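You operate a simulated robot arm through the tools that you are given. There is no shell and no other tool.

The job below is to be done with a simulated robot arm. You get a single attempt, and the scene is never put back.

TASK
Open the freezer knob cover, turn the freezer temperature knob to -24 c and shut the cover again. Then take the wide belt card and leave it in the white lot twenty-nine carton. Then open the store left drawer, take the black hand brush and leave it in the inside of the store left drawer, then shut the drawer. Then take the folded cardboard and leave it on the berry table top. Then put the blue cloth on the right end of the former bench. Do these in the order given. Set down upright: belt card.

It is judged by the outcome, as a careful person would: the job done as asked, and still so three seconds after it is handed in. It fails if anything else is knocked over, pushed out of place, dropped, spilled or broken. Lids that push on must go on centred and level and be pressed home; caps that screw on are set level and turned clockwise until they are tight. Flat cloth is picked up by pressing the open fingertips on it (5 to 10 N) and closing them slowly along it; thin cloth reads only 2 to 8 mm in the jaws.

THE ROBOT
A 6-joint arm with a two-finger gripper on a trunk, on a base that moves. Base frame: it is fixed to the floor where the robot stands at the start and does not move with it; the origin is under the middle of the robot, x ahead of it, y to its left, z up. Units: m, degrees, N and s.
It reaches about 0.94 m from its shoulder. Its first joint turns from -166.0 to 166.0 degrees. Places, roughly: berry table top [-1.7, 1.3, 0.9]; black hand brush (16x4x6 cm) [-6, -1.3, 0.9]; blue cloth (11x7x4 cm) [-6.1, 4.3, 0.9]; folded cardboard (9x7x3 cm) [-6.3, 2.6, 1]; freezer knob cover [0.8, -0.1, 1.1]; freezer temperature knob [0.8, -0.1, 1.1]; inside of the store left drawer [-6.1, -1.1, 0.7]; right end of the former bench [-3.8, 5, 0.9]; store left drawer [-6, -1.1, 0.8]; white lot twenty-nine carton [-3, -0.25, 0.75]. Payload 2.54 kg.
The TCP is the grasp point between the finger pads, 0.03 m short of the fingertips. In the tool frame z runs along the fingers and y along their closing line. The gripper opens to 0.116 m; its body begins 0.095 m behind the TCP.
Orientation is that of the tool frame in the base frame, as [roll, pitch, yaw] about the fixed x, y, z axes, in that order (R = Rz(yaw) Ry(pitch) Rx(roll)). With the fingers straight down and closing along the base's y, the tool's x points along the base's -x, its y along +y and its z along -z.

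THE INTERFACE
- The arm moves only by the tool drive_tool. Its argument "series" is a list of rows, each a list of 2 entries, a list of its own where there are three numbers: the shift along the tool's x, y, z in cm, then the turn, a rotation vector about the tool's x, y, z in rad. In form: [[[dx, dy, dz], [ax, ay, az]], ...]. A call has 1 to 20 rows; each row shifts and turns the commanded pose from where the row before left it, along the tool's axes as they then stand. "gripper" is the gripper command, from -1 (shut) to 1 (fully open), values between in proportion, set as the call begins (left out, the last holds). Each row takes 0.2 s and may step no farther than 0.05 m and 8.6 degrees from the row before; otherwise, or with a gripper value out of range, the whole call is refused. A pose out of reach is approached as far as the arm can. The call stops where the force on the tool passes 40 N (or 10 N more than at its start, if that is more) or the arm is blocked; 0.2 s more then pass. Each finger travels about 0.072 m/s and halts on what it meets, pressing with about 29 N; the grip force reading is that of the motor and also rises with nothing between the fingers. The clock runs only during rows and for 0.2 s after the last one: add rows that do not move to give the fingers time. It gives the time, the measured TCP pose, the force on the tool (base axes), the opening and the grip force at its end, in the units of the frame above (readings bear some noise), with the torque about the TCP (base axes, N m) and any sound that the robot's microphone picked up.
- Cameras (640 x 400 px; columns grow to the right, rows downward): "scene" is now at [-0.0306, 0.1201, 1.4387]; the picture's right is [-0.33, -0.94, 0.00], its down [-0.25, 0.09, -0.96] and it looks along [0.91, -0.32, -0.26] (base axes); focal length 253 px, centre (320, 200). "wrist" rides on the gripper at [0.069, -0.015, -0.122] in the tool frame; the picture's right is [0.21, 0.98, 0.00], its down [-0.83, 0.18, -0.53] and it looks along [-0.52, 0.11, 0.85] (tool axes); focal length 251 px, centre (320, 200). There is no depth. A picture from a camera that has moved, and an enlarged one, comes with that camera's place and axes in the base frame and with its lens.
- get_image(camera): a new picture of that camera. It takes no simulated time.
- base_move(legs): drives the robot by 1 to 6 legs, each [ahead, left, turn to the left] in m, m and degrees, along the robot's own axes; the way and the turn of a leg run together, so that a leg with both is an arc; at most 1.5 m and 180 degrees a leg. The arm and the cameras ride along, it lands a little off, and it stops where it bumps. It gives what a move gives.
- head_to(pan, tilt): turns the head with the scene camera to pan (to the left, within 120 degrees either way) and tilt (down, from -29 to 69), counted from straight ahead of the robot. It gives what a move gives.
- close_up(camera, box): a new picture of the part [left, top, right, bottom] of that camera's present view, enlarged. It takes no simulated time.
- finish_job(): hands the job in; it is judged then, once.

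Places have to be worked out from the pictures, the camera data and where the tool is seen. Open the gripper and draw the arm clear of the work before you hand the job in, unless the task says otherwise.

The tools are called after ">>>" by a JSON object that holds its "fn" and its "kwargs". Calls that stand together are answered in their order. drive_tool: Moves the arm, as the interface text tells. Its arguments: {"type":"object","properties":{"series":{"type":"array"},"gripper":{"type":"number"}},"required":["series"]} The other tools are called the same way: base_move (legs) drives the base; head_to (pan, tilt) turns the head that bears the scene camera; get_image (camera) takes a picture; close_up (camera, box) takes an enlarged picture of a part of a camera's view; finish_job () hands the job in.

At the start:

```text
time_s: 0.0
tool_pos: [0.3363, -0.2182, 1.348]
orientation: [-179.9, 0.0, 179.9]
contact_force: [-0.9, -0.1, -0.3]
ft_torque: [-0.02, 0.01, -0.03]
opening: 0.1159
gripper_force: 0.2
robot x, y, heading: [-0.0016, -0.0003, 0.3]
head pan, tilt (commanded): [-19.3, 15.3]
```

scene: 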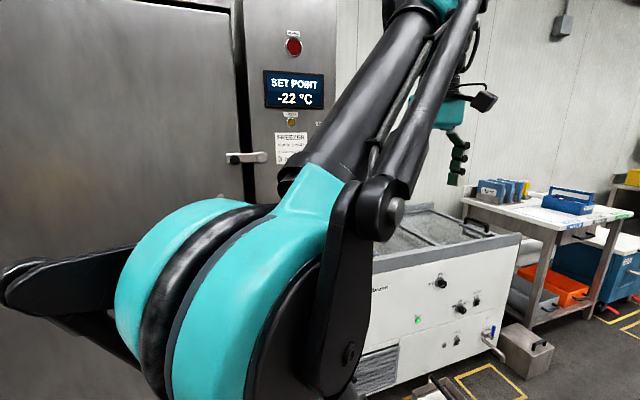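
wrist: 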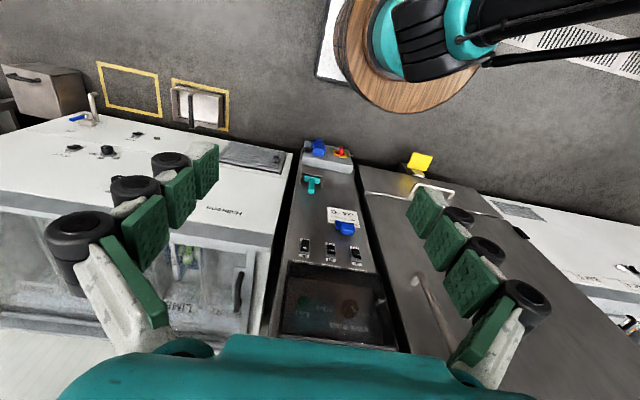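

I start by looking around the workspace with the head camera; the freezer panel is ahead, so I turn the head toward it and zoom on the panel.

>>> {"fn": "close_up", "kwargs": {"camera": "scene", "box": [220, 0, 360, 200]}}

>>> {"fn": "close_up", "kwargs": {"camera": "wrist", "box": [240, 120, 440, 360]}}

```text
2.00 times, centred on (290, 100) of scene
camera zoom: at [-0.0306, 0.1201, 1.4387], right [-0.33, -0.94, 0.0], down [-0.25, 0.09, -0.96], along [0.91, -0.32, -0.26], focal length 506 px, centre (380, 400)
```

zoom: 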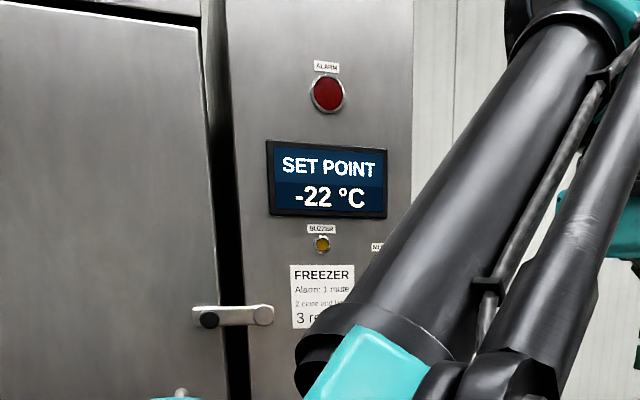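

```text
1.67 times, centred on (340, 240) of wrist
camera zoom: at [0.2669, -0.2341, 1.4706], right [-0.21, 0.98, 0.0], down [0.83, 0.18, 0.53], along [0.52, 0.11, -0.85], focal length 419 px, centre (287, 133)
```

zoom: 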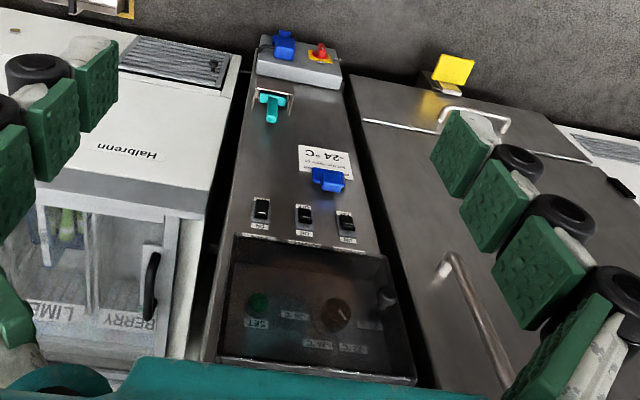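

I can see the smoky cover with a dark knob and a SET button behind it. Before moving, I look around the robot by panning the head.

>>> {"fn": "head_to", "kwargs": {"pan": 0, "tilt": 25}}

>>> {"fn": "get_image", "kwargs": {"camera": "scene"}}

>>> {"fn": "head_to", "kwargs": {"pan": 90, "tilt": 20}}

>>> {"fn": "get_image", "kwargs": {"camera": "scene"}}

>>> {"fn": "head_to", "kwargs": {"pan": 120, "tilt": 15}}

>>> {"fn": "get_image", "kwargs": {"camera": "scene"}}

>>> {"fn": "head_to", "kwargs": {"pan": -120, "tilt": 15}}

>>> {"fn": "get_image", "kwargs": {"camera": "scene"}}

>>> {"fn": "head_to", "kwargs": {"pan": -70, "tilt": 15}}

>>> {"fn": "get_image", "kwargs": {"camera": "scene"}}

```text
time_s: 0.8
tool_pos: [0.3356, -0.2189, 1.3487]
orientation: [180.0, 0.0, -180.0]
contact_force: [-0.6, 0.5, -0.2]
ft_torque: [-0.01, -0.02, 0.04]
opening: 0.1159
gripper_force: 0.1
robot x, y, heading: [0.0028, 0.0043, -0.0]
head pan, tilt (commanded): [0.0, 25.0]
```

```text
taken
camera scene: at [-0.0266, 0.1509, 1.423], right [0.0, -1.0, 0.0], down [-0.42, 0.0, -0.91], along [0.91, 0.0, -0.42], focal length 253 px, centre (320, 200)
```

scene: 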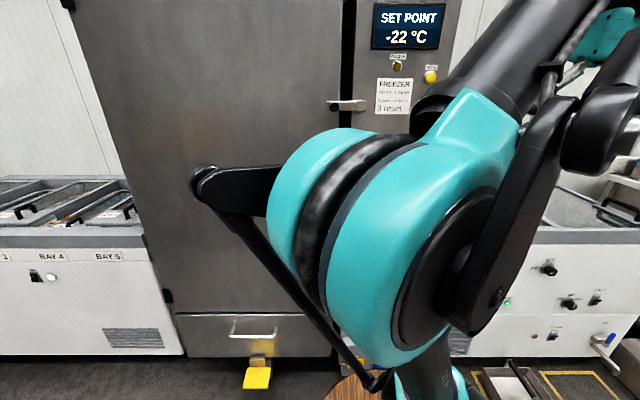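

```text
time_s: 2.5
tool_pos: [0.3357, -0.22, 1.3484]
orientation: [-180.0, 0.0, -180.0]
contact_force: [0.2, 0.0, -0.1]
ft_torque: [-0.05, 0.0, 0.0]
opening: 0.1161
gripper_force: 0.1
robot x, y, heading: [-0.0002, 0.0013, -0.2]
head pan, tilt (commanded): [90.0, 20.0]
```

```text
taken
camera scene: at [-0.1187, 0.2441, 1.431], right [1.0, 0.0, 0.0], down [0.0, -0.34, -0.94], along [0.0, 0.94, -0.34], focal length 253 px, centre (320, 200)
```

scene: 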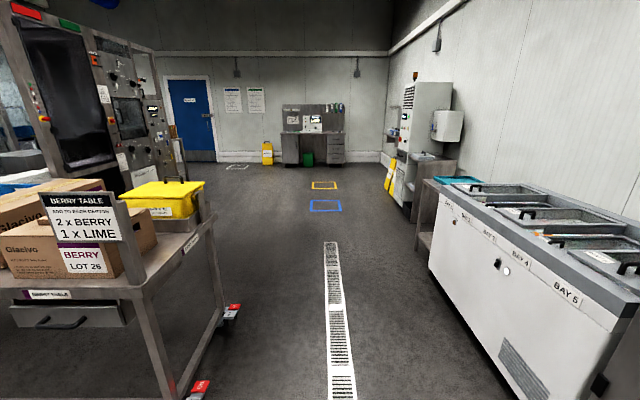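

```text
time_s: 3.4
tool_pos: [0.3354, -0.2186, 1.349]
orientation: [180.0, 0.0, 180.0]
contact_force: [0.9, -0.1, -0.8]
ft_torque: [0.01, 0.02, 0.02]
opening: 0.1161
gripper_force: 0.1
robot x, y, heading: [0.0009, -0.0036, -0.1]
head pan, tilt (commanded): [120.0, 15.0]
```

```text
taken
camera scene: at [-0.1654, 0.2319, 1.4392], right [0.87, 0.5, 0.0], down [0.13, -0.22, -0.97], along [-0.48, 0.84, -0.26], focal length 253 px, centre (320, 200)
```

scene: 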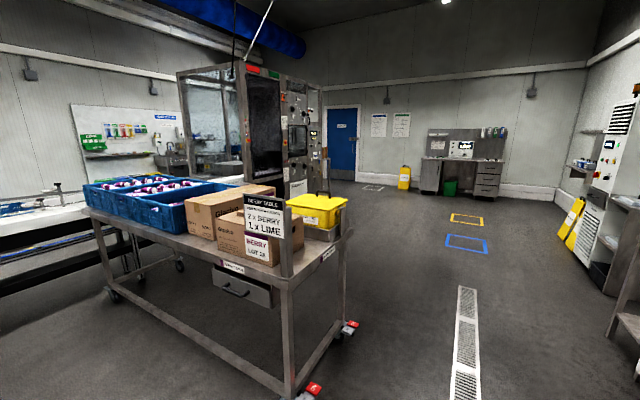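

```text
time_s: 6.8
tool_pos: [0.3355, -0.2196, 1.3481]
orientation: [-180.0, 0.0, 180.0]
contact_force: [0.5, -0.5, -0.1]
ft_torque: [-0.02, 0.01, 0.01]
opening: 0.116
gripper_force: 0.0
robot x, y, heading: [0.0037, 0.0017, 0.0]
head pan, tilt (commanded): [-120.0, 15.0]
```

```text
taken
camera scene: at [-0.1654, 0.0701, 1.4392], right [-0.87, 0.5, 0.0], down [0.13, 0.22, -0.97], along [-0.48, -0.84, -0.26], focal length 253 px, centre (320, 200)
```

scene: 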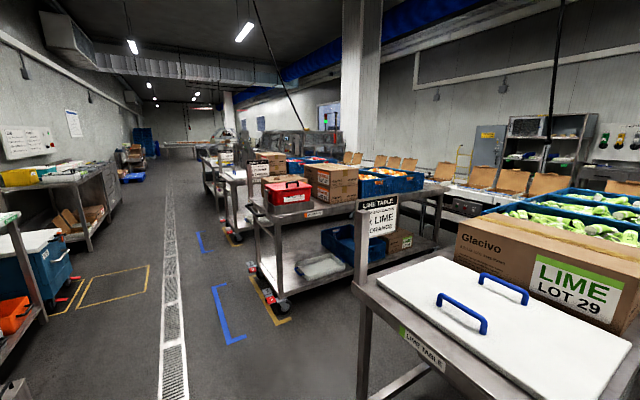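

```text
time_s: 8.0
tool_pos: [0.3337, -0.219, 1.348]
orientation: [-179.9, 0.0, -180.0]
contact_force: [0.0, -0.1, -0.6]
ft_torque: [-0.01, -0.02, -0.02]
opening: 0.1161
gripper_force: 0.1
robot x, y, heading: [-0.0001, -0.0016, -0.1]
head pan, tilt (commanded): [-70.0, 15.0]
```

```text
taken
camera scene: at [-0.0869, 0.0632, 1.4392], right [-0.94, -0.34, 0.0], down [-0.09, 0.24, -0.97], along [0.33, -0.91, -0.26], focal length 253 px, centre (320, 200)
```

scene: 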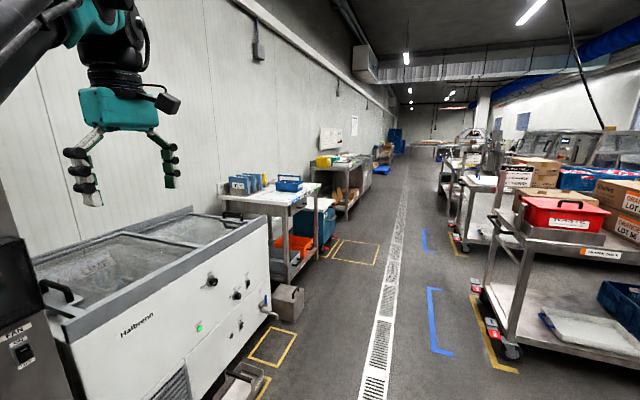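

The panel is hidden by the arm from this head position. I turn the base right a bit so the head, panned left, gets a clear frontal view of the freezer panel.

>>> {"fn": "base_move", "kwargs": {"legs": [[-0.1, 0, -40]]}}

>>> {"fn": "head_to", "kwargs": {"pan": 32, "tilt": 18}}

>>> {"fn": "get_image", "kwargs": {"camera": "scene"}}

```text
time_s: 10.3
tool_pos: [0.0212, -0.3494, 1.3481]
orientation: [-179.9, 0.0, 139.9]
contact_force: [-0.1, 0.2, -0.3]
ft_torque: [0.02, 0.01, 0.0]
opening: 0.116
gripper_force: 0.0
robot x, y, heading: [-0.0922, 0.0374, -40.2]
head pan, tilt (commanded): [-70.0, 15.0]
```

```text
time_s: 12.1
tool_pos: [0.0219, -0.3497, 1.3482]
orientation: [180.0, 0.0, 139.8]
contact_force: [0.4, -0.2, 0.7]
ft_torque: [0.01, 0.01, -0.01]
opening: 0.116
gripper_force: 0.2
robot x, y, heading: [-0.0944, 0.0355, -40.2]
head pan, tilt (commanded): [32.0, 18.0]
```

```text
taken
camera scene: at [0.0062, 0.2134, 1.4343], right [-0.14, -0.99, 0.0], down [-0.31, 0.04, -0.95], along [0.94, -0.14, -0.31], focal length 253 px, centre (320, 200)
```

scene: 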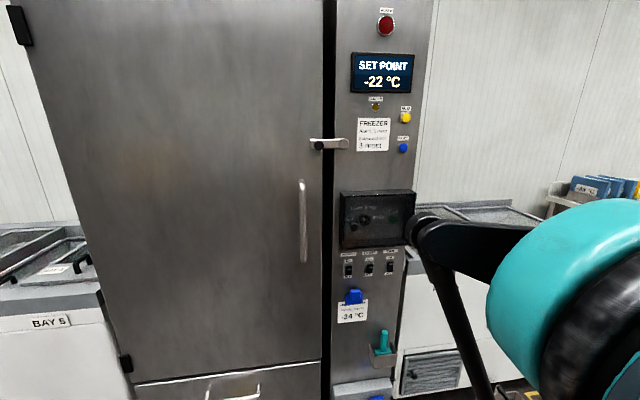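

>>> {"fn": "close_up", "kwargs": {"camera": "scene", "box": [330, 180, 420, 270]}}

>>> {"fn": "close_up", "kwargs": {"camera": "scene", "box": [330, 100, 420, 160]}}

>>> {"fn": "close_up", "kwargs": {"camera": "scene", "box": [325, 250, 415, 330]}}

```text
4.44 times, centred on (375, 225) of scene
camera zoom: at [0.0062, 0.2134, 1.4343], right [-0.14, -0.99, 0.0], down [-0.31, 0.04, -0.95], along [0.94, -0.14, -0.31], focal length 1123 px, centre (76, 89)
```

zoom: 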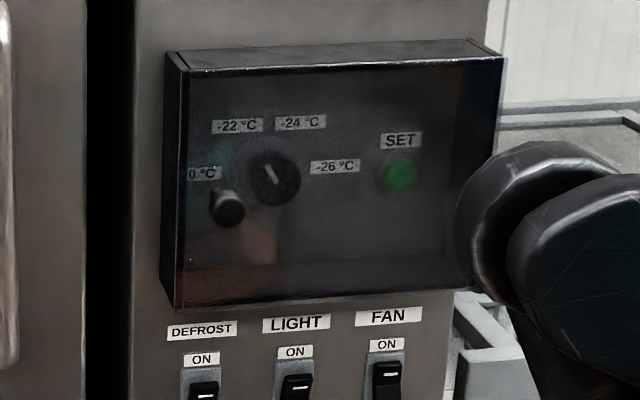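

```text
6.67 times, centred on (375, 130) of scene
camera zoom: at [0.0062, 0.2134, 1.4343], right [-0.14, -0.99, 0.0], down [-0.31, 0.04, -0.95], along [0.94, -0.14, -0.31], focal length 1685 px, centre (-47, 667)
```

zoom: 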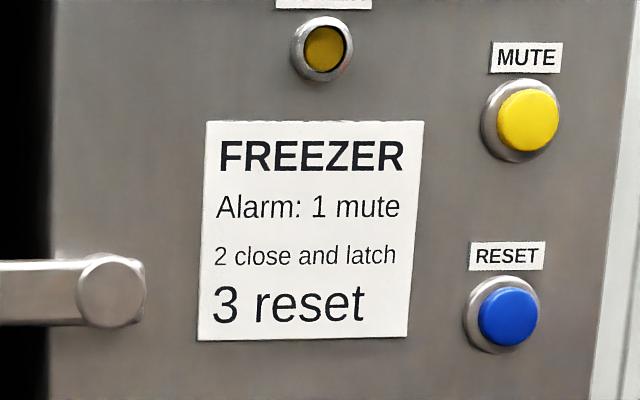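

```text
5.00 times, centred on (370, 290) of scene
camera zoom: at [0.0062, 0.2134, 1.4343], right [-0.14, -0.99, 0.0], down [-0.31, 0.04, -0.95], along [0.94, -0.14, -0.31], focal length 1264 px, centre (70, -250)
```

zoom: 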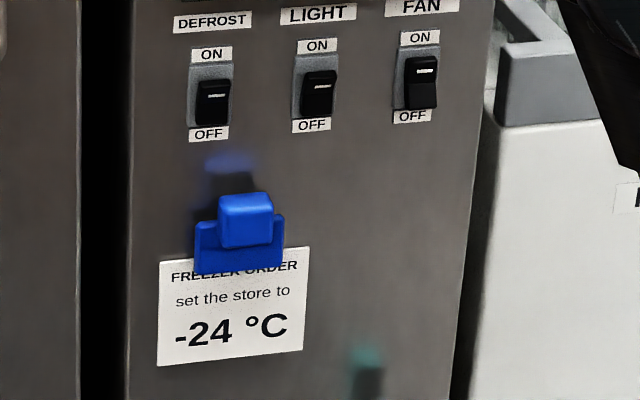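

The cover (smoky box, y≈+0.03 to −0.21, z≈1.02–1.21) has a small pull knob at its left (≈[0.72, 0, 1.106]), so it hinges on the right; the temperature knob is at ≈[0.78,-0.053,1.10] pointing to −22. I return the base to heading 0, a bit further back, to give the arm room.

>>> {"fn": "base_move", "kwargs": {"legs": [[0, 0, 40.2], [-0.09, -0.035, 0]]}}

>>> {"fn": "drive_tool", "kwargs": {"series": [[[-4, 0, 0], [0, 0, 0]], [[-4, 0, 0], [0, 0, 0]], [[-4, 0, 0], [0, 0, 0]], [[-3, 0, 2], [0, 0, 0]], [[0, 0, 0], [0, -0.1428, 0]], [[0, 0, 0], [0, -0.1428, 0]], [[0, 0, 0], [0, -0.1428, 0]], [[0, 0, 0], [0, -0.1428, 0]], [[0, 0, 0], [0, -0.1428, 0]], [[0, 0, 0], [0, -0.1428, 0]], [[0, 0, 0], [0, -0.1428, 0]], [[0, 0, 0], [0, -0.1428, 0]], [[0, 0, 0], [0, -0.1428, 0]], [[0, 0, 0], [0, -0.1428, 0]], [[0, 0, 0], [0, -0.1428, 0]]]}}

```text
time_s: 15.1
tool_pos: [0.1605, -0.2129, 1.348]
orientation: [179.9, -0.1, -178.2]
contact_force: [-0.4, -0.2, -1.0]
ft_torque: [-0.03, 0.02, 0.0]
opening: 0.1162
gripper_force: 0.1
robot x, y, heading: [-0.1839, -0.0055, 1.9]
head pan, tilt (commanded): [32.0, 18.0]
```

```text
time_s: 18.3
tool_pos: [0.3098, -0.2087, 1.3284]
orientation: [-31.3, 89.9, -29.5]
contact_force: [0.5, -0.4, 0.3]
ft_torque: [0.0, 0.0, 0.01]
opening: 0.1161
gripper_force: 0.0
robot x, y, heading: [-0.1804, -0.0065, 1.6]
head pan, tilt (commanded): [32.0, 18.0]
```

The fingers now point forward. I lower to the cover-knob height and roll 90° so that the fingers close vertically, with the wrist camera at the left.

>>> {"fn": "drive_tool", "kwargs": {"series": [[[4.4, 0, 0], [0, 0, 0]], [[4.4, 0, 0], [0, 0, 0]], [[4.4, 0, 0], [0, 0, 0]], [[4.4, 0, 0], [0, 0, 0]], [[4.4, 0, 0], [0, 0, 0]], [[0, 0, 0], [0, 0, 0.1428]], [[0, 0, 0], [0, 0, 0.1428]], [[0, 0, 0], [0, 0, 0.1428]], [[0, 0, 0], [0, 0, 0.1428]], [[0, 0, 0], [0, 0, 0.1428]], [[0, 0, 0], [0, 0, 0.1428]], [[0, 0, 0], [0, 0, 0.1428]], [[0, 0, 0], [0, 0, 0.1428]], [[0, 0, 0], [0, 0, 0.1428]], [[0, 0, 0], [0, 0, 0.1428]], [[0, 0, 0], [0, 0, 0.1428]]]}}

>>> {"fn": "get_image", "kwargs": {"camera": "wrist"}}

>>> {"fn": "get_image", "kwargs": {"camera": "scene"}}

```text
time_s: 21.7
tool_pos: [0.3105, -0.2085, 1.1079]
orientation: [90.0, -0.1, 91.8]
contact_force: [-0.1, 0.2, -0.9]
ft_torque: [-0.03, 0.04, 0.01]
opening: 0.1161
gripper_force: 0.2
robot x, y, heading: [-0.1804, -0.0018, 1.5]
head pan, tilt (commanded): [32.0, 18.0]
```

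```text
taken
camera wrist: at [0.1866, -0.1427, 1.0927], right [-0.01, 0.21, 0.98], down [-0.51, -0.84, 0.18], along [0.86, -0.5, 0.11], focal length 251 px, centre (320, 200)
```

wrist: 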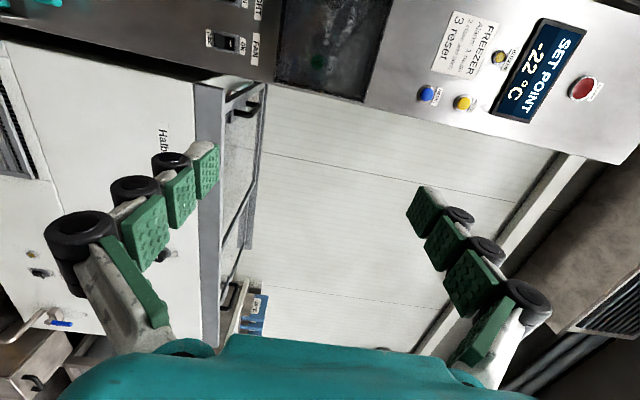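

```text
taken
camera scene: at [-0.2268, 0.1947, 1.4343], right [0.56, -0.83, 0.0], down [-0.26, -0.17, -0.95], along [0.79, 0.53, -0.31], focal length 253 px, centre (320, 200)
```

scene: 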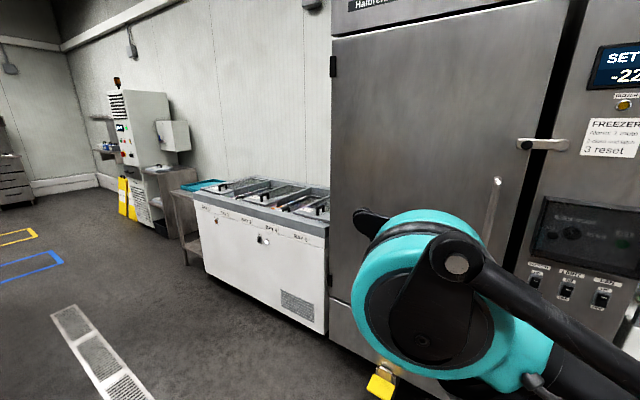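

The panel is visible at the wrist view's upper edge. I straighten the yaw by 1.8°, shift left to y≈0 and come forward to x≈0.5 for a closer look, and pan the head to the cover.

>>> {"fn": "drive_tool", "kwargs": {"series": [[[5, 0, 0], [0, -0.031, 0]], [[5, 0, 0], [0, 0, 0]], [[5, 0, 0], [0, 0, 0]], [[5, 0, 0], [0, 0, 0]], [[0.5, 0, 4], [0, 0, 0]], [[0, 0, 4], [0, 0, 0]], [[0, 0, 4], [0, 0, 0]], [[0, 0, 4], [0, 0, 0]]]}}

>>> {"fn": "head_to", "kwargs": {"pan": -8, "tilt": 18}}

>>> {"fn": "get_image", "kwargs": {"camera": "wrist"}}

>>> {"fn": "get_image", "kwargs": {"camera": "scene"}}

```text
time_s: 23.5
tool_pos: [0.5316, -0.0971, 1.0661]
orientation: [90.0, 0.1, 90.0]
contact_force: [-0.5, 0.0, -0.3]
ft_torque: [0.02, 0.0, -0.01]
opening: 0.116
gripper_force: 0.0
out of reach, approached as far as the arm can: row 1, 2, 3, 4
robot x, y, heading: [-0.1821, -0.0046, 1.8]
head pan, tilt (commanded): [32.0, 18.0]
```

```text
time_s: 24.6
tool_pos: [0.5318, -0.097, 1.0666]
orientation: [90.0, 0.0, 90.0]
contact_force: [0.3, 0.4, -0.2]
ft_torque: [0.02, 0.02, 0.0]
opening: 0.1158
gripper_force: 0.0
robot x, y, heading: [-0.1851, -0.0062, 1.3]
head pan, tilt (commanded): [-8.0, 18.0]
```

```text
taken
camera wrist: at [0.4107, -0.028, 1.0516], right [0.0, 0.22, 0.98], down [-0.53, -0.83, 0.18], along [0.85, -0.52, 0.11], focal length 251 px, centre (320, 200)
```

wrist: 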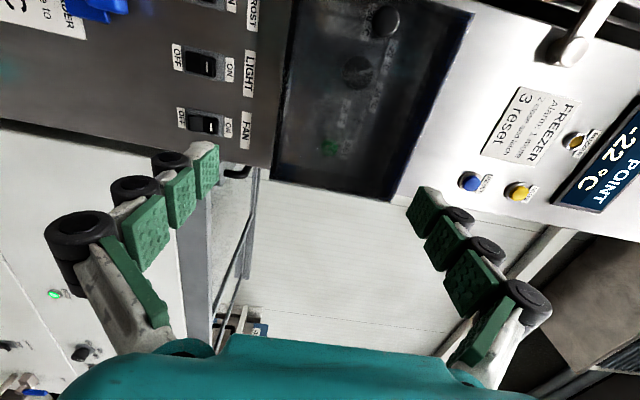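

```text
taken
camera scene: at [-0.2115, 0.1327, 1.4343], right [-0.11, -0.99, 0.0], down [-0.31, 0.03, -0.95], along [0.95, -0.1, -0.31], focal length 253 px, centre (320, 200)
```

scene: 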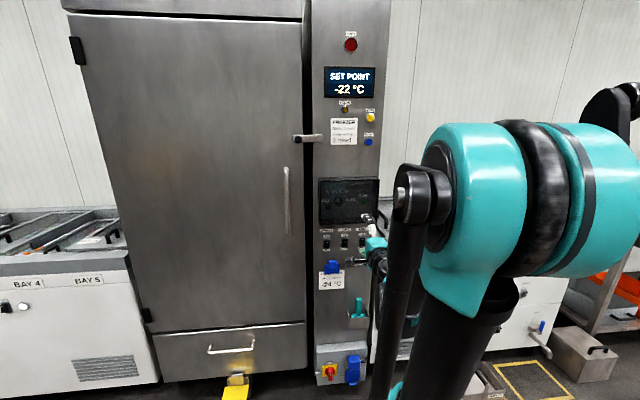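

Pose is good; the cover knob triangulates again to ≈[0.72,0.00,1.108]. I shift left 9.8 cm and up 4.2 cm and advance to x≈0.62, then look closer.

>>> {"fn": "drive_tool", "kwargs": {"series": [[[3.3, 1.4, 0], [0, 0, 0]], [[3.3, 1.4, 0], [0, 0, 0]], [[3.3, 1.4, 0], [0, 0, 0]], [[0, 0, 4], [0, 0, 0]], [[0, 0, 4], [0, 0, 0]]]}}

>>> {"fn": "get_image", "kwargs": {"camera": "wrist"}}

>>> {"fn": "close_up", "kwargs": {"camera": "scene", "box": [310, 160, 400, 260]}}

```text
time_s: 25.8
tool_pos: [0.6142, -0.0027, 1.1049]
orientation: [89.9, 0.1, 90.0]
contact_force: [-0.7, 0.4, -0.4]
ft_torque: [0.01, 0.04, -0.01]
opening: 0.1159
gripper_force: 0.0
robot x, y, heading: [-0.1801, -0.0065, 1.9]
head pan, tilt (commanded): [-8.0, 18.0]
```

```text
taken
camera wrist: at [0.4931, 0.0655, 1.0902], right [0.0, 0.22, 0.98], down [-0.53, -0.83, 0.18], along [0.85, -0.52, 0.12], focal length 251 px, centre (320, 200)
```

wrist: 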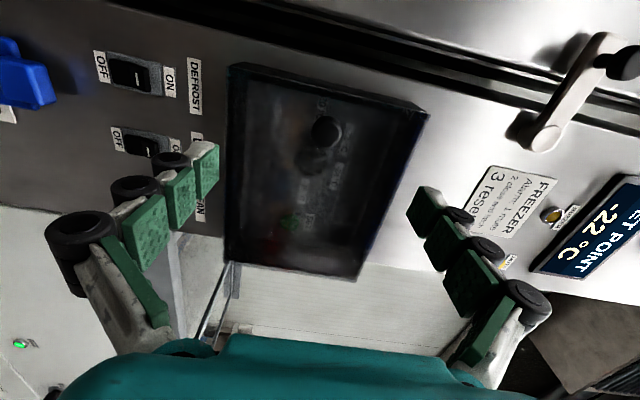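

```text
4.00 times, centred on (355, 210) of scene
camera zoom: at [-0.2119, 0.1326, 1.4343], right [-0.11, -0.99, 0.0], down [-0.31, 0.03, -0.95], along [0.95, -0.1, -0.31], focal length 1011 px, centre (180, 160)
```

zoom: 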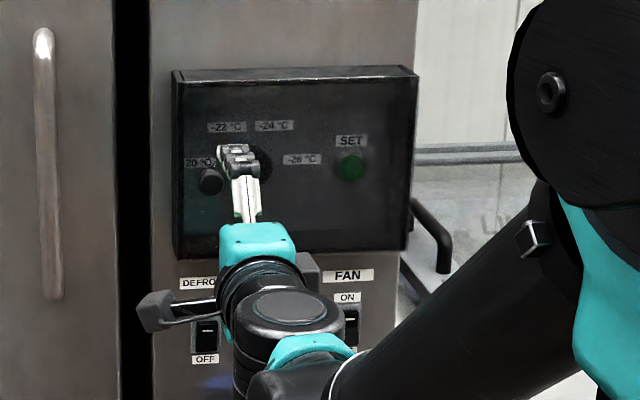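

The cover knob is straight ahead of the fingers (≈[0.72, 0.001, 1.111]). I advance to x≈0.70 with the fingers open around it.

>>> {"fn": "drive_tool", "kwargs": {"series": [[[0.3, 0.5, 3], [0, 0, 0]], [[0, 0, 3], [0, 0, 0]], [[0, 0, 2.4], [0, 0, 0]]]}}

>>> {"fn": "get_image", "kwargs": {"camera": "wrist"}}

>>> {"fn": "close_up", "kwargs": {"camera": "scene", "box": [310, 160, 400, 260]}}

```text
time_s: 26.6
tool_pos: [0.6999, 0.001, 1.1108]
orientation: [90.0, 0.1, 90.0]
contact_force: [-0.7, -0.1, 0.0]
ft_torque: [0.0, 0.04, 0.0]
opening: 0.1157
gripper_force: 0.0
robot x, y, heading: [-0.1827, -0.0063, 1.8]
head pan, tilt (commanded): [-8.0, 18.0]
```

```text
taken
camera wrist: at [0.578, 0.0697, 1.0965], right [0.0, 0.22, 0.98], down [-0.53, -0.83, 0.18], along [0.85, -0.52, 0.11], focal length 251 px, centre (320, 200)
```

wrist: 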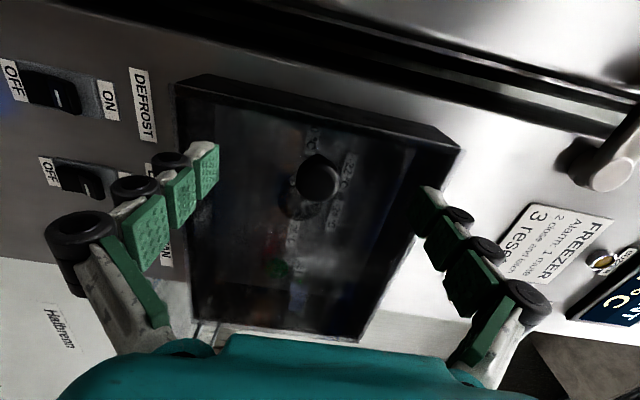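

```text
4.00 times, centred on (355, 210) of scene
camera zoom: at [-0.2117, 0.1326, 1.4343], right [-0.11, -0.99, 0.0], down [-0.31, 0.03, -0.95], along [0.95, -0.1, -0.31], focal length 1011 px, centre (180, 160)
```

zoom: 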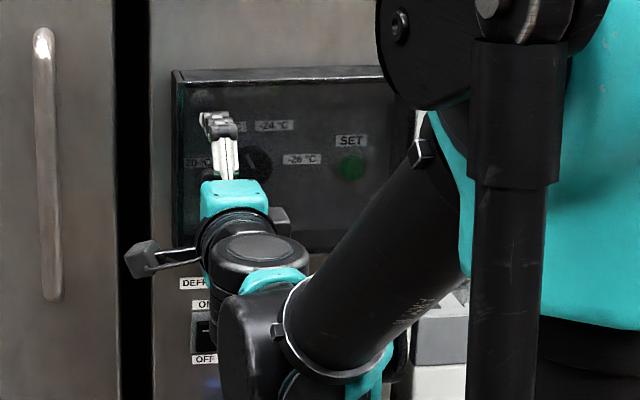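

Fingers straddle the knob; its tip is at about x=0.715 and the cover face near 0.745. I go 0.8 cm further and close on it.

>>> {"fn": "drive_tool", "kwargs": {"series": [[[0, 0, 0.8], [0, 0, 0]]]}}

>>> {"fn": "drive_tool", "kwargs": {"series": [[[0, 0, 0], [0, 0, 0]], [[0, 0, 0], [0, 0, 0]], [[0, 0, 0], [0, 0, 0]], [[0, 0, 0], [0, 0, 0]], [[0, 0, 0], [0, 0, 0]]], "gripper": -1}}

>>> {"fn": "get_image", "kwargs": {"camera": "wrist"}}

```text
time_s: 27.0
tool_pos: [0.7067, 0.0017, 1.1127]
orientation: [90.1, 0.0, 89.9]
contact_force: [-0.7, 0.1, -0.4]
ft_torque: [0.04, -0.03, 0.0]
opening: 0.1156
gripper_force: 0.0
robot x, y, heading: [-0.1775, -0.0072, 1.8]
head pan, tilt (commanded): [-8.0, 18.0]
```

```text
time_s: 28.1
tool_pos: [0.7049, 0.001, 1.1116]
orientation: [90.0, 0.0, 89.9]
contact_force: [-5.9, 0.6, -18.0]
ft_torque: [-0.02, 0.13, 0.03]
opening: 0.024
gripper_force: 44.7
robot x, y, heading: [-0.1818, -0.0057, 2.0]
head pan, tilt (commanded): [-8.0, 18.0]
stopped in row 5: the force on the tool passed its limit at 47 N (the readings are from after the stop); the commanded pose is now the measured one
```

```text
taken
camera wrist: at [0.5839, 0.0705, 1.0954], right [0.0, 0.22, 0.98], down [-0.53, -0.83, 0.18], along [0.85, -0.52, 0.11], focal length 251 px, centre (320, 200)
```

wrist: 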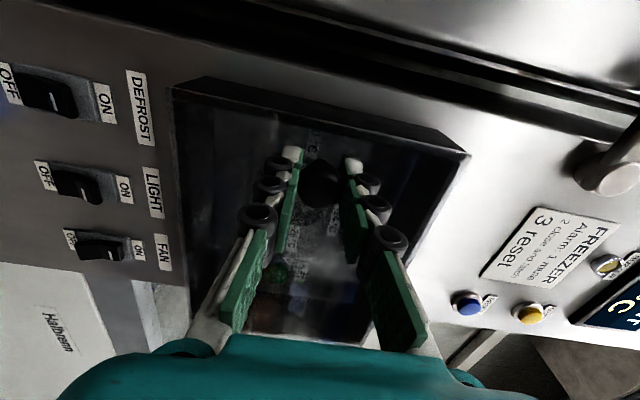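

The knob is gripped (2.4 cm). I ease down slightly to relieve the vertical load, then begin swinging the cover open on an arc about a hinge near [0.79,−0.214].

>>> {"fn": "drive_tool", "kwargs": {"series": [[[0, -0.2, 0], [0, 0, 0]], [[-0.45, 0, -1.06], [0, 0.05, 0]], [[-0.45, 0, -1.06], [0, 0.05, 0]], [[-0.45, 0, -1.06], [0, 0.05, 0]], [[-0.45, 0, -1.06], [0, 0.05, 0]]]}}

>>> {"fn": "close_up", "kwargs": {"camera": "scene", "box": [310, 160, 400, 260]}}

>>> {"fn": "get_image", "kwargs": {"camera": "wrist"}}

```text
time_s: 28.8
tool_pos: [0.6922, -0.0045, 1.1097]
orientation: [89.9, -0.1, 93.5]
contact_force: [-3.5, 0.5, 19.8]
ft_torque: [0.03, -0.19, -1.01]
opening: 0.024
gripper_force: 45.4
robot x, y, heading: [-0.1787, -0.0041, 1.8]
head pan, tilt (commanded): [-8.0, 18.0]
stopped in row 3: the force on the tool passed its limit at 41 N (the readings are from after the stop); the commanded pose is now the measured one
```

```text
4.00 times, centred on (355, 210) of scene
camera zoom: at [-0.2127, 0.1326, 1.4343], right [-0.11, -0.99, 0.0], down [-0.31, 0.03, -0.95], along [0.95, -0.1, -0.31], focal length 1011 px, centre (180, 160)
```

zoom: 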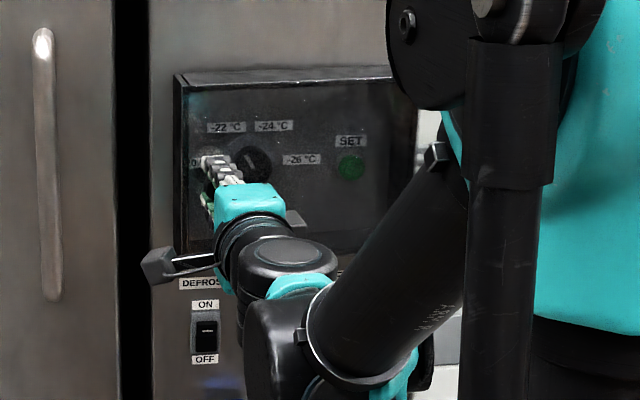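

```text
taken
camera wrist: at [0.5666, 0.0573, 1.0951], right [-0.01, 0.21, 0.98], down [-0.48, -0.86, 0.18], along [0.88, -0.47, 0.12], focal length 251 px, centre (320, 200)
```

wrist: 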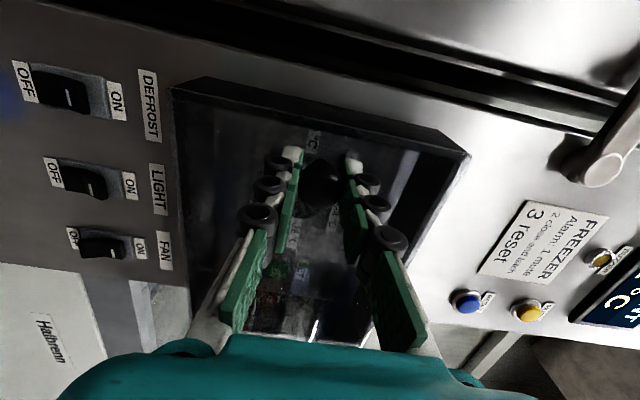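

The cover is following (TCP moved back 1.3 cm with the knob held); the stop came from vertical load after lowering too far. I raise 0.1 cm and continue the arc.

>>> {"fn": "drive_tool", "kwargs": {"series": [[[0, 0.1, 0], [0, 0, 0]], [[-0.45, 0, -1.06], [0, 0.05, 0]], [[-0.45, 0, -1.06], [0, 0.05, 0]], [[-0.45, 0, -1.06], [0, 0.05, 0]]]}}

```text
time_s: 29.8
tool_pos: [0.6632, -0.0199, 1.1098]
orientation: [90.0, 0.0, 102.3]
contact_force: [-9.8, 12.3, -24.5]
ft_torque: [-0.03, 0.22, -0.49]
opening: 0.0239
gripper_force: 45.2
robot x, y, heading: [-0.1796, -0.0067, 1.7]
head pan, tilt (commanded): [-8.0, 18.0]
```

Force suggests I'm pulling slightly too far toward the hinge side, so I correct outward a little and continue with a shallower hinge depth.

>>> {"fn": "drive_tool", "kwargs": {"series": [[[0.15, -0.05, 0], [0, 0, 0]], [[-0.28, 0, -1.06], [0, 0.05, 0]], [[-0.28, 0, -1.06], [0, 0.05, 0]], [[-0.28, 0, -1.06], [0, 0.05, 0]], [[-0.28, 0, -1.06], [0, 0.05, 0]]]}}

>>> {"fn": "close_up", "kwargs": {"camera": "scene", "box": [310, 160, 400, 260]}}

```text
time_s: 31.0
tool_pos: [0.627, -0.0464, 1.1107]
orientation: [90.0, -0.2, 112.8]
contact_force: [5.3, -5.9, -1.4]
ft_torque: [0.01, 0.04, -0.19]
opening: 0.0243
gripper_force: 44.8
robot x, y, heading: [-0.1801, -0.0039, 1.7]
head pan, tilt (commanded): [-8.0, 18.0]
stopped in row 5: the force on the tool passed its limit at 41 N (the readings are from after the stop); the commanded pose is now the measured one
```

```text
4.00 times, centred on (355, 210) of scene
camera zoom: at [-0.211, 0.1319, 1.4343], right [-0.11, -0.99, 0.0], down [-0.31, 0.03, -0.95], along [0.95, -0.1, -0.31], focal length 1011 px, centre (180, 160)
```

zoom: 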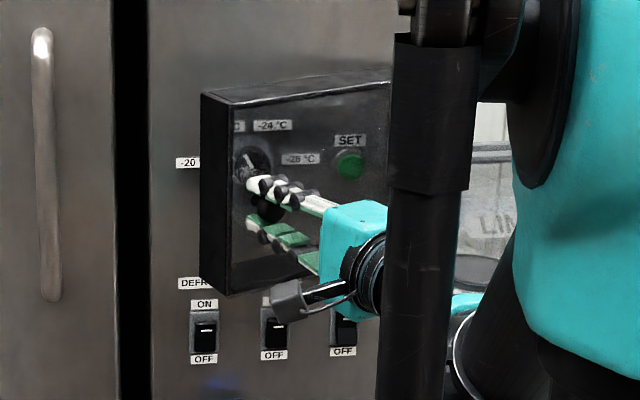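

Good: the whole box cover is swinging; fitting three points puts the hinge at [0.784,−0.216], radius 0.231. I continue the arc on that circle.

>>> {"fn": "drive_tool", "kwargs": {"series": [[[-0.42, 0, -1.07], [0, 0.05, 0]], [[-0.42, 0, -1.07], [0, 0.05, 0]], [[-0.42, 0, -1.07], [0, 0.05, 0]], [[-0.42, 0, -1.07], [0, 0.05, 0]], [[-0.42, 0, -1.07], [0, 0.05, 0]], [[-0.42, 0, -1.07], [0, 0.05, 0]]]}}

```text
time_s: 32.4
tool_pos: [0.5855, -0.0986, 1.1089]
orientation: [89.7, -0.1, 130.1]
contact_force: [7.5, -8.8, 10.5]
ft_torque: [0.07, -0.12, -0.84]
opening: 0.024
gripper_force: 44.9
robot x, y, heading: [-0.1841, -0.0086, 1.6]
head pan, tilt (commanded): [-8.0, 18.0]
```

At 40° open with small forces. I continue another ~23°.

>>> {"fn": "drive_tool", "kwargs": {"series": [[[-0.47, 0, -1.07], [0, 0.05, 0]], [[-0.43, 0, -1.07], [0, 0.05, 0]], [[-0.43, 0, -1.07], [0, 0.05, 0]], [[-0.42, 0, -1.07], [0, 0.05, 0]], [[-0.42, 0, -1.07], [0, 0.05, 0]], [[-0.42, 0, -1.07], [0, 0.05, 0]], [[-0.42, 0, -1.07], [0, 0.05, 0]], [[-0.42, 0, -1.07], [0, 0.05, 0]]]}}

>>> {"fn": "get_image", "kwargs": {"camera": "scene"}}

```text
time_s: 34.0
tool_pos: [0.5608, -0.173, 1.1108]
orientation: [89.7, -0.1, 149.7]
contact_force: [0.9, -1.8, 2.0]
ft_torque: [-0.02, 0.06, -0.11]
opening: 0.0241
gripper_force: 45.3
robot x, y, heading: [-0.1794, -0.0027, 1.6]
head pan, tilt (commanded): [-8.0, 18.0]
stopped in row 8: the force on the tool passed its limit at 41 N (the readings are from after the stop); the commanded pose is now the measured one
```

```text
taken
camera scene: at [-0.2112, 0.1321, 1.4343], right [-0.11, -0.99, 0.0], down [-0.31, 0.03, -0.95], along [0.95, -0.1, -0.31], focal length 253 px, centre (320, 200)
```

scene: 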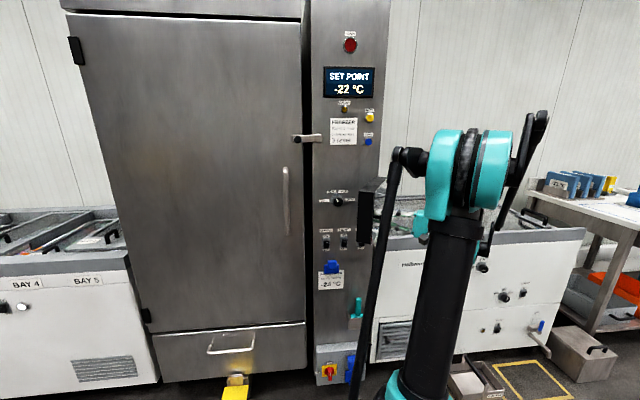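

The cover is ~60° open and the knob is visible. I keep going to about 85–90° so the gripper can reach the knob freely.

>>> {"fn": "drive_tool", "kwargs": {"series": [[[-0.42, 0, -1.07], [0, 0.05, 0]], [[-0.42, 0, -1.07], [0, 0.05, 0]], [[-0.42, 0, -1.07], [0, 0.05, 0]], [[-0.42, 0, -1.07], [0, 0.05, 0]]]}}

```text
time_s: 35.0
tool_pos: [0.5555, -0.2184, 1.1111]
orientation: [89.8, -0.1, 161.1]
contact_force: [2.9, -0.6, -5.6]
ft_torque: [-0.07, 0.03, -0.25]
opening: 0.0241
gripper_force: 44.8
robot x, y, heading: [-0.1827, -0.0034, 1.7]
head pan, tilt (commanded): [-8.0, 18.0]
```

>>> {"fn": "drive_tool", "kwargs": {"series": [[[-0.42, 0, -1.07], [0, 0.05, 0]], [[-0.42, 0, -1.07], [0, 0.05, 0]], [[-0.42, 0, -1.07], [0, 0.05, 0]], [[-0.42, 0, -1.07], [0, 0.05, 0]], [[-0.42, 0, -1.07], [0, 0.05, 0]], [[-0.42, 0, -1.07], [0, 0.05, 0]]]}}

>>> {"fn": "get_image", "kwargs": {"camera": "scene"}}

>>> {"fn": "get_image", "kwargs": {"camera": "wrist"}}

```text
time_s: 35.4
tool_pos: [0.557, -0.2187, 1.1093]
orientation: [89.8, 0.0, 163.0]
contact_force: [-9.4, -0.9, 8.1]
ft_torque: [-0.05, -0.01, -0.15]
opening: 0.0241
gripper_force: 44.7
out of reach, approached as far as the arm can: row 1
robot x, y, heading: [-0.1793, -0.0018, 1.6]
head pan, tilt (commanded): [-8.0, 18.0]
stopped in row 1: the force on the tool passed its limit at 50 N (the readings are from after the stop); the commanded pose is now the measured one
```

```text
taken
camera scene: at [-0.2122, 0.1321, 1.4343], right [-0.11, -0.99, 0.0], down [-0.31, 0.03, -0.95], along [0.95, -0.1, -0.31], focal length 253 px, centre (320, 200)
```

scene: 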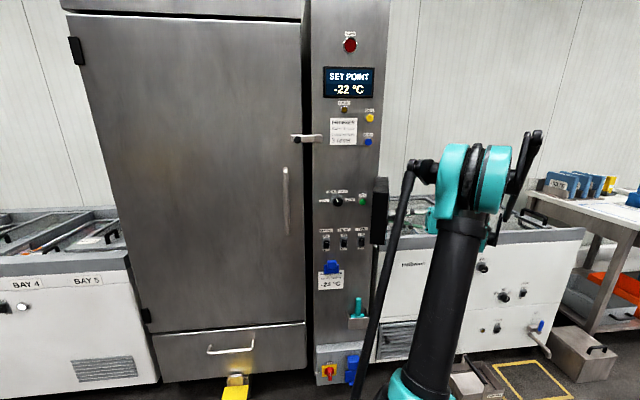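

```text
taken
camera wrist: at [0.4559, -0.3155, 1.0947], right [-0.21, 0.06, 0.98], down [0.63, -0.75, 0.18], along [0.75, 0.66, 0.12], focal length 251 px, centre (320, 200)
```

wrist: 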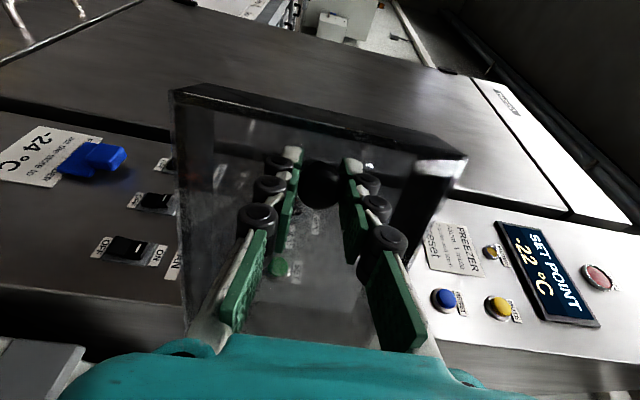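

The cover is ~72° open and the arm hits its limit here. I release the knob, back off along the finger axis, and see whether the cover stays open.

>>> {"fn": "drive_tool", "kwargs": {"series": [[[0, 0, 0], [0, 0, 0]], [[0, 0, 0], [0, 0, 0]], [[0, 0, 0], [0, 0, 0]], [[0, 0, 0], [0, 0, 0]]], "gripper": 1}}

>>> {"fn": "drive_tool", "kwargs": {"series": [[[0, 0, -2], [0, 0, 0]], [[0, 0, -2], [0, 0, 0]], [[0, 0, -2], [0, 0, 0]]]}}

>>> {"fn": "get_image", "kwargs": {"camera": "wrist"}}

```text
time_s: 36.4
tool_pos: [0.5576, -0.2197, 1.1099]
orientation: [89.8, 0.0, 162.9]
contact_force: [-0.4, -0.1, -0.4]
ft_torque: [0.04, 0.02, -0.04]
opening: 0.1158
gripper_force: 0.1
robot x, y, heading: [-0.1804, -0.0032, 1.7]
head pan, tilt (commanded): [-8.0, 18.0]
```

```text
time_s: 37.2
tool_pos: [0.5758, -0.243, 1.1091]
orientation: [89.7, 0.0, 162.2]
contact_force: [-0.5, -0.1, 0.2]
ft_torque: [0.03, 0.01, 0.02]
opening: 0.1157
gripper_force: 0.0
out of reach, approached as far as the arm can: row 1, 2, 3
robot x, y, heading: [-0.185, -0.0047, 1.9]
head pan, tilt (commanded): [-8.0, 18.0]
```

```text
taken
camera wrist: at [0.4724, -0.3373, 1.0935], right [-0.2, 0.06, 0.98], down [0.62, -0.76, 0.18], along [0.75, 0.65, 0.12], focal length 251 px, centre (320, 200)
```

wrist: 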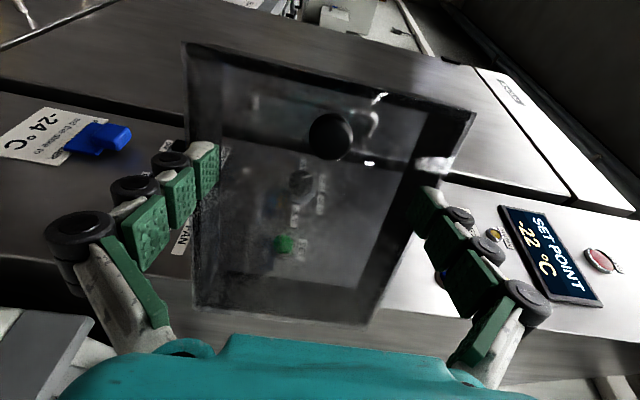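

The cover stays where I left it. The arm can't retreat further in this orientation, so I swing the gripper back toward pointing forward, away from the cover.

>>> {"fn": "drive_tool", "kwargs": {"series": [[[0, 0, 0], [0, -0.14, 0]], [[0, 0, -0.5], [0, -0.14, 0]], [[0, 0, -1], [0, -0.14, 0]], [[0, 0, -1], [0, -0.14, 0]], [[0, 0, -1], [0, -0.14, 0]]]}}

>>> {"fn": "get_image", "kwargs": {"camera": "wrist"}}

```text
time_s: 38.4
tool_pos: [0.5515, -0.2675, 1.1093]
orientation: [89.8, -0.1, 122.7]
contact_force: [0.0, -0.7, 0.3]
ft_torque: [0.01, 0.03, 0.05]
opening: 0.116
gripper_force: 0.1
robot x, y, heading: [-0.1762, -0.0042, 1.6]
head pan, tilt (commanded): [-8.0, 18.0]
```

```text
taken
camera wrist: at [0.4115, -0.2761, 1.093], right [-0.12, 0.18, 0.98], down [0.0, -0.98, 0.18], along [0.99, 0.02, 0.12], focal length 251 px, centre (320, 200)
```

wrist: 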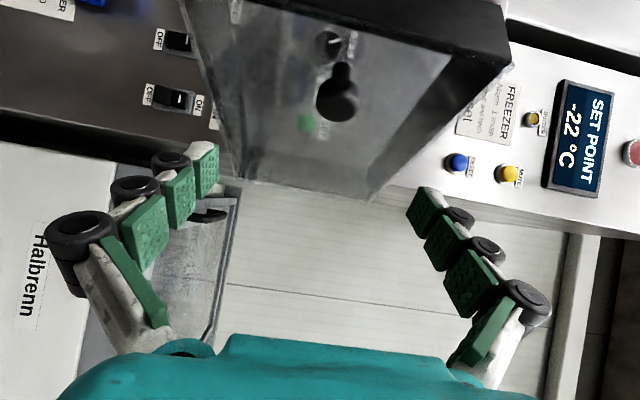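

Clear of the cover. I back the base 0.12 m for more room, then finish straightening the gripper.

>>> {"fn": "base_move", "kwargs": {"legs": [[-0.12, 0, -1.7]]}}

>>> {"fn": "drive_tool", "kwargs": {"series": [[[0, 0, 0], [0, -0.14, 0]], [[0, 0, 0], [0, -0.14, 0]], [[0, 0, 0], [0, -0.14, 0]], [[0, 0, 0], [0, -0.12, 0]]]}}

>>> {"fn": "get_image", "kwargs": {"camera": "wrist"}}

>>> {"fn": "get_image", "kwargs": {"camera": "scene"}}

```text
time_s: 39.6
tool_pos: [0.485, -0.2979, 1.1077]
orientation: [90.0, -0.1, 120.9]
contact_force: [-1.6, -2.7, -3.0]
ft_torque: [0.15, -0.29, 0.07]
opening: 0.1159
gripper_force: 0.1
robot x, y, heading: [-0.2393, -0.0051, -0.1]
head pan, tilt (commanded): [-8.0, 18.0]
```

```text
time_s: 40.6
tool_pos: [0.4859, -0.2964, 1.1071]
orientation: [90.0, -0.2, 89.8]
contact_force: [0.6, 0.4, -0.5]
ft_torque: [-0.04, 0.03, 0.02]
opening: 0.1161
gripper_force: 0.1
robot x, y, heading: [-0.2389, -0.009, -0.3]
head pan, tilt (commanded): [-8.0, 18.0]
```

```text
taken
camera wrist: at [0.3641, -0.2277, 1.0935], right [0.0, 0.21, 0.98], down [-0.54, -0.82, 0.18], along [0.84, -0.52, 0.11], focal length 251 px, centre (320, 200)
```

wrist: 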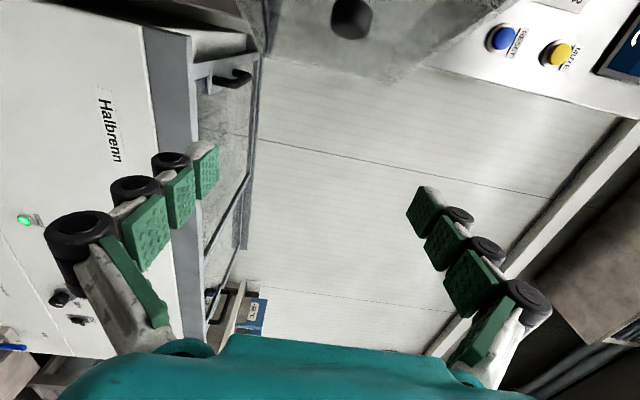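

```text
taken
camera scene: at [-0.2637, 0.1288, 1.4343], right [-0.14, -0.99, 0.0], down [-0.31, 0.04, -0.95], along [0.94, -0.14, -0.31], focal length 253 px, centre (320, 200)
```

scene: 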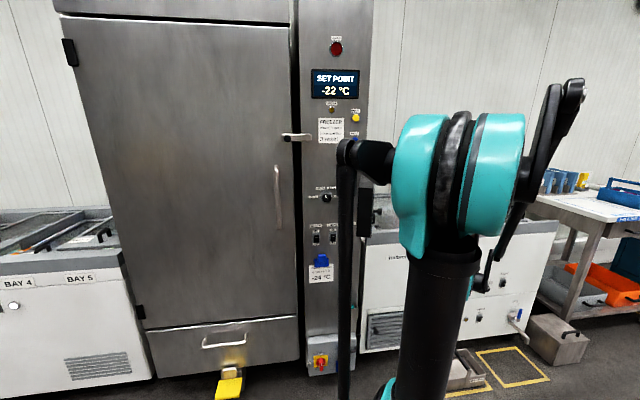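

The base moved back only 6 cm – I check whether something is behind it.

>>> {"fn": "head_to", "kwargs": {"pan": -120, "tilt": 45}}

>>> {"fn": "get_image", "kwargs": {"camera": "scene"}}

>>> {"fn": "head_to", "kwargs": {"pan": 120, "tilt": 45}}

>>> {"fn": "get_image", "kwargs": {"camera": "scene"}}

```text
time_s: 42.5
tool_pos: [0.4849, -0.2969, 1.1085]
orientation: [90.0, -0.2, 90.0]
contact_force: [0.1, 0.1, -0.1]
ft_torque: [0.0, 0.0, 0.01]
opening: 0.1161
gripper_force: 0.1
robot x, y, heading: [-0.2409, -0.0082, -0.2]
head pan, tilt (commanded): [-120.0, 45.0]
```

```text
taken
camera scene: at [-0.3971, 0.072, 1.3924], right [-0.86, 0.5, 0.0], down [0.36, 0.61, -0.71], along [-0.36, -0.61, -0.71], focal length 253 px, centre (320, 200)
```

scene: 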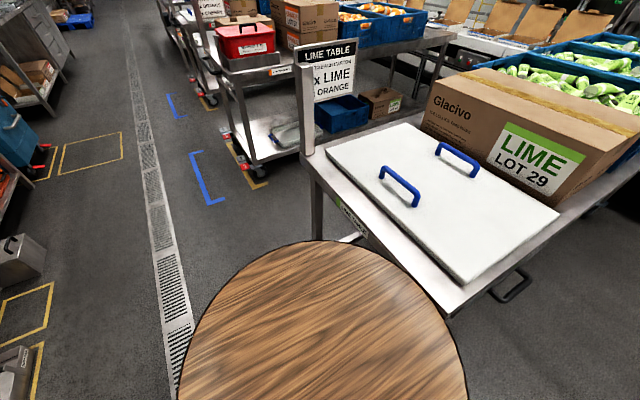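

```text
time_s: 45.9
tool_pos: [0.4846, -0.2974, 1.1078]
orientation: [90.0, -0.2, 90.0]
contact_force: [0.1, -0.2, -0.4]
ft_torque: [-0.01, 0.03, 0.06]
opening: 0.116
gripper_force: 0.1
robot x, y, heading: [-0.2373, -0.01, -0.3]
head pan, tilt (commanded): [120.0, 45.0]
```

```text
taken
camera scene: at [-0.3965, 0.2129, 1.3924], right [0.87, 0.5, 0.0], down [0.35, -0.61, -0.71], along [-0.35, 0.61, -0.71], focal length 253 px, centre (320, 200)
```

scene: 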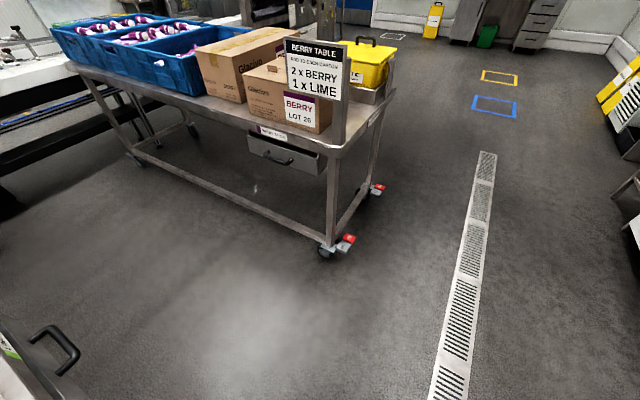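

The lime table is close behind, so I stay here. I retreat the tool 3 cm, then move it left past the cover's free edge to line up with the knob, watching the cover.

>>> {"fn": "drive_tool", "kwargs": {"series": [[[0, 0, -3], [0, 0, 0]], [[4, 0, -0.5], [0, 0, 0]], [[4, 0, 0], [0, 0, 0]]]}}

>>> {"fn": "get_image", "kwargs": {"camera": "wrist"}}

>>> {"fn": "head_to", "kwargs": {"pan": -8, "tilt": 18}}

>>> {"fn": "get_image", "kwargs": {"camera": "scene"}}

```text
time_s: 46.7
tool_pos: [0.449, -0.2195, 1.1076]
orientation: [90.0, -0.3, 89.9]
contact_force: [-0.4, -0.9, -0.8]
ft_torque: [-0.04, 0.01, 0.0]
opening: 0.1159
gripper_force: 0.0
robot x, y, heading: [-0.2352, -0.0088, -0.0]
head pan, tilt (commanded): [120.0, 45.0]
```

```text
taken
camera wrist: at [0.3284, -0.1499, 1.0926], right [0.0, 0.21, 0.98], down [-0.54, -0.83, 0.18], along [0.84, -0.52, 0.11], focal length 251 px, centre (320, 200)
```

wrist: 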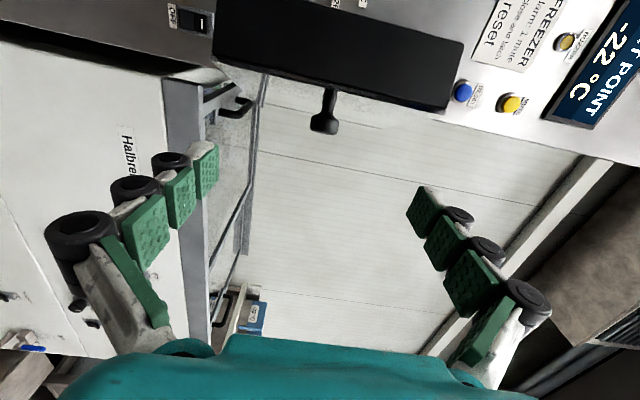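

```text
time_s: 48.8
tool_pos: [0.4497, -0.219, 1.1078]
orientation: [90.0, -0.2, 89.9]
contact_force: [0.0, 0.4, -0.1]
ft_torque: [-0.01, -0.01, 0.05]
opening: 0.1159
gripper_force: 0.1
robot x, y, heading: [-0.236, -0.011, -0.4]
head pan, tilt (commanded): [-8.0, 18.0]
```

```text
taken
camera scene: at [-0.2638, 0.129, 1.4343], right [-0.14, -0.99, 0.0], down [-0.31, 0.04, -0.95], along [0.94, -0.14, -0.31], focal length 253 px, centre (320, 200)
```

scene: 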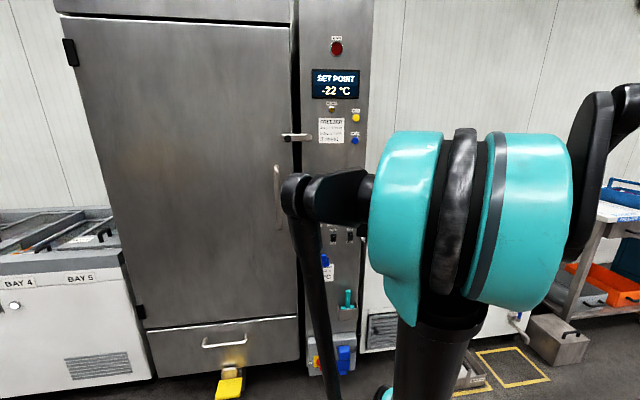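

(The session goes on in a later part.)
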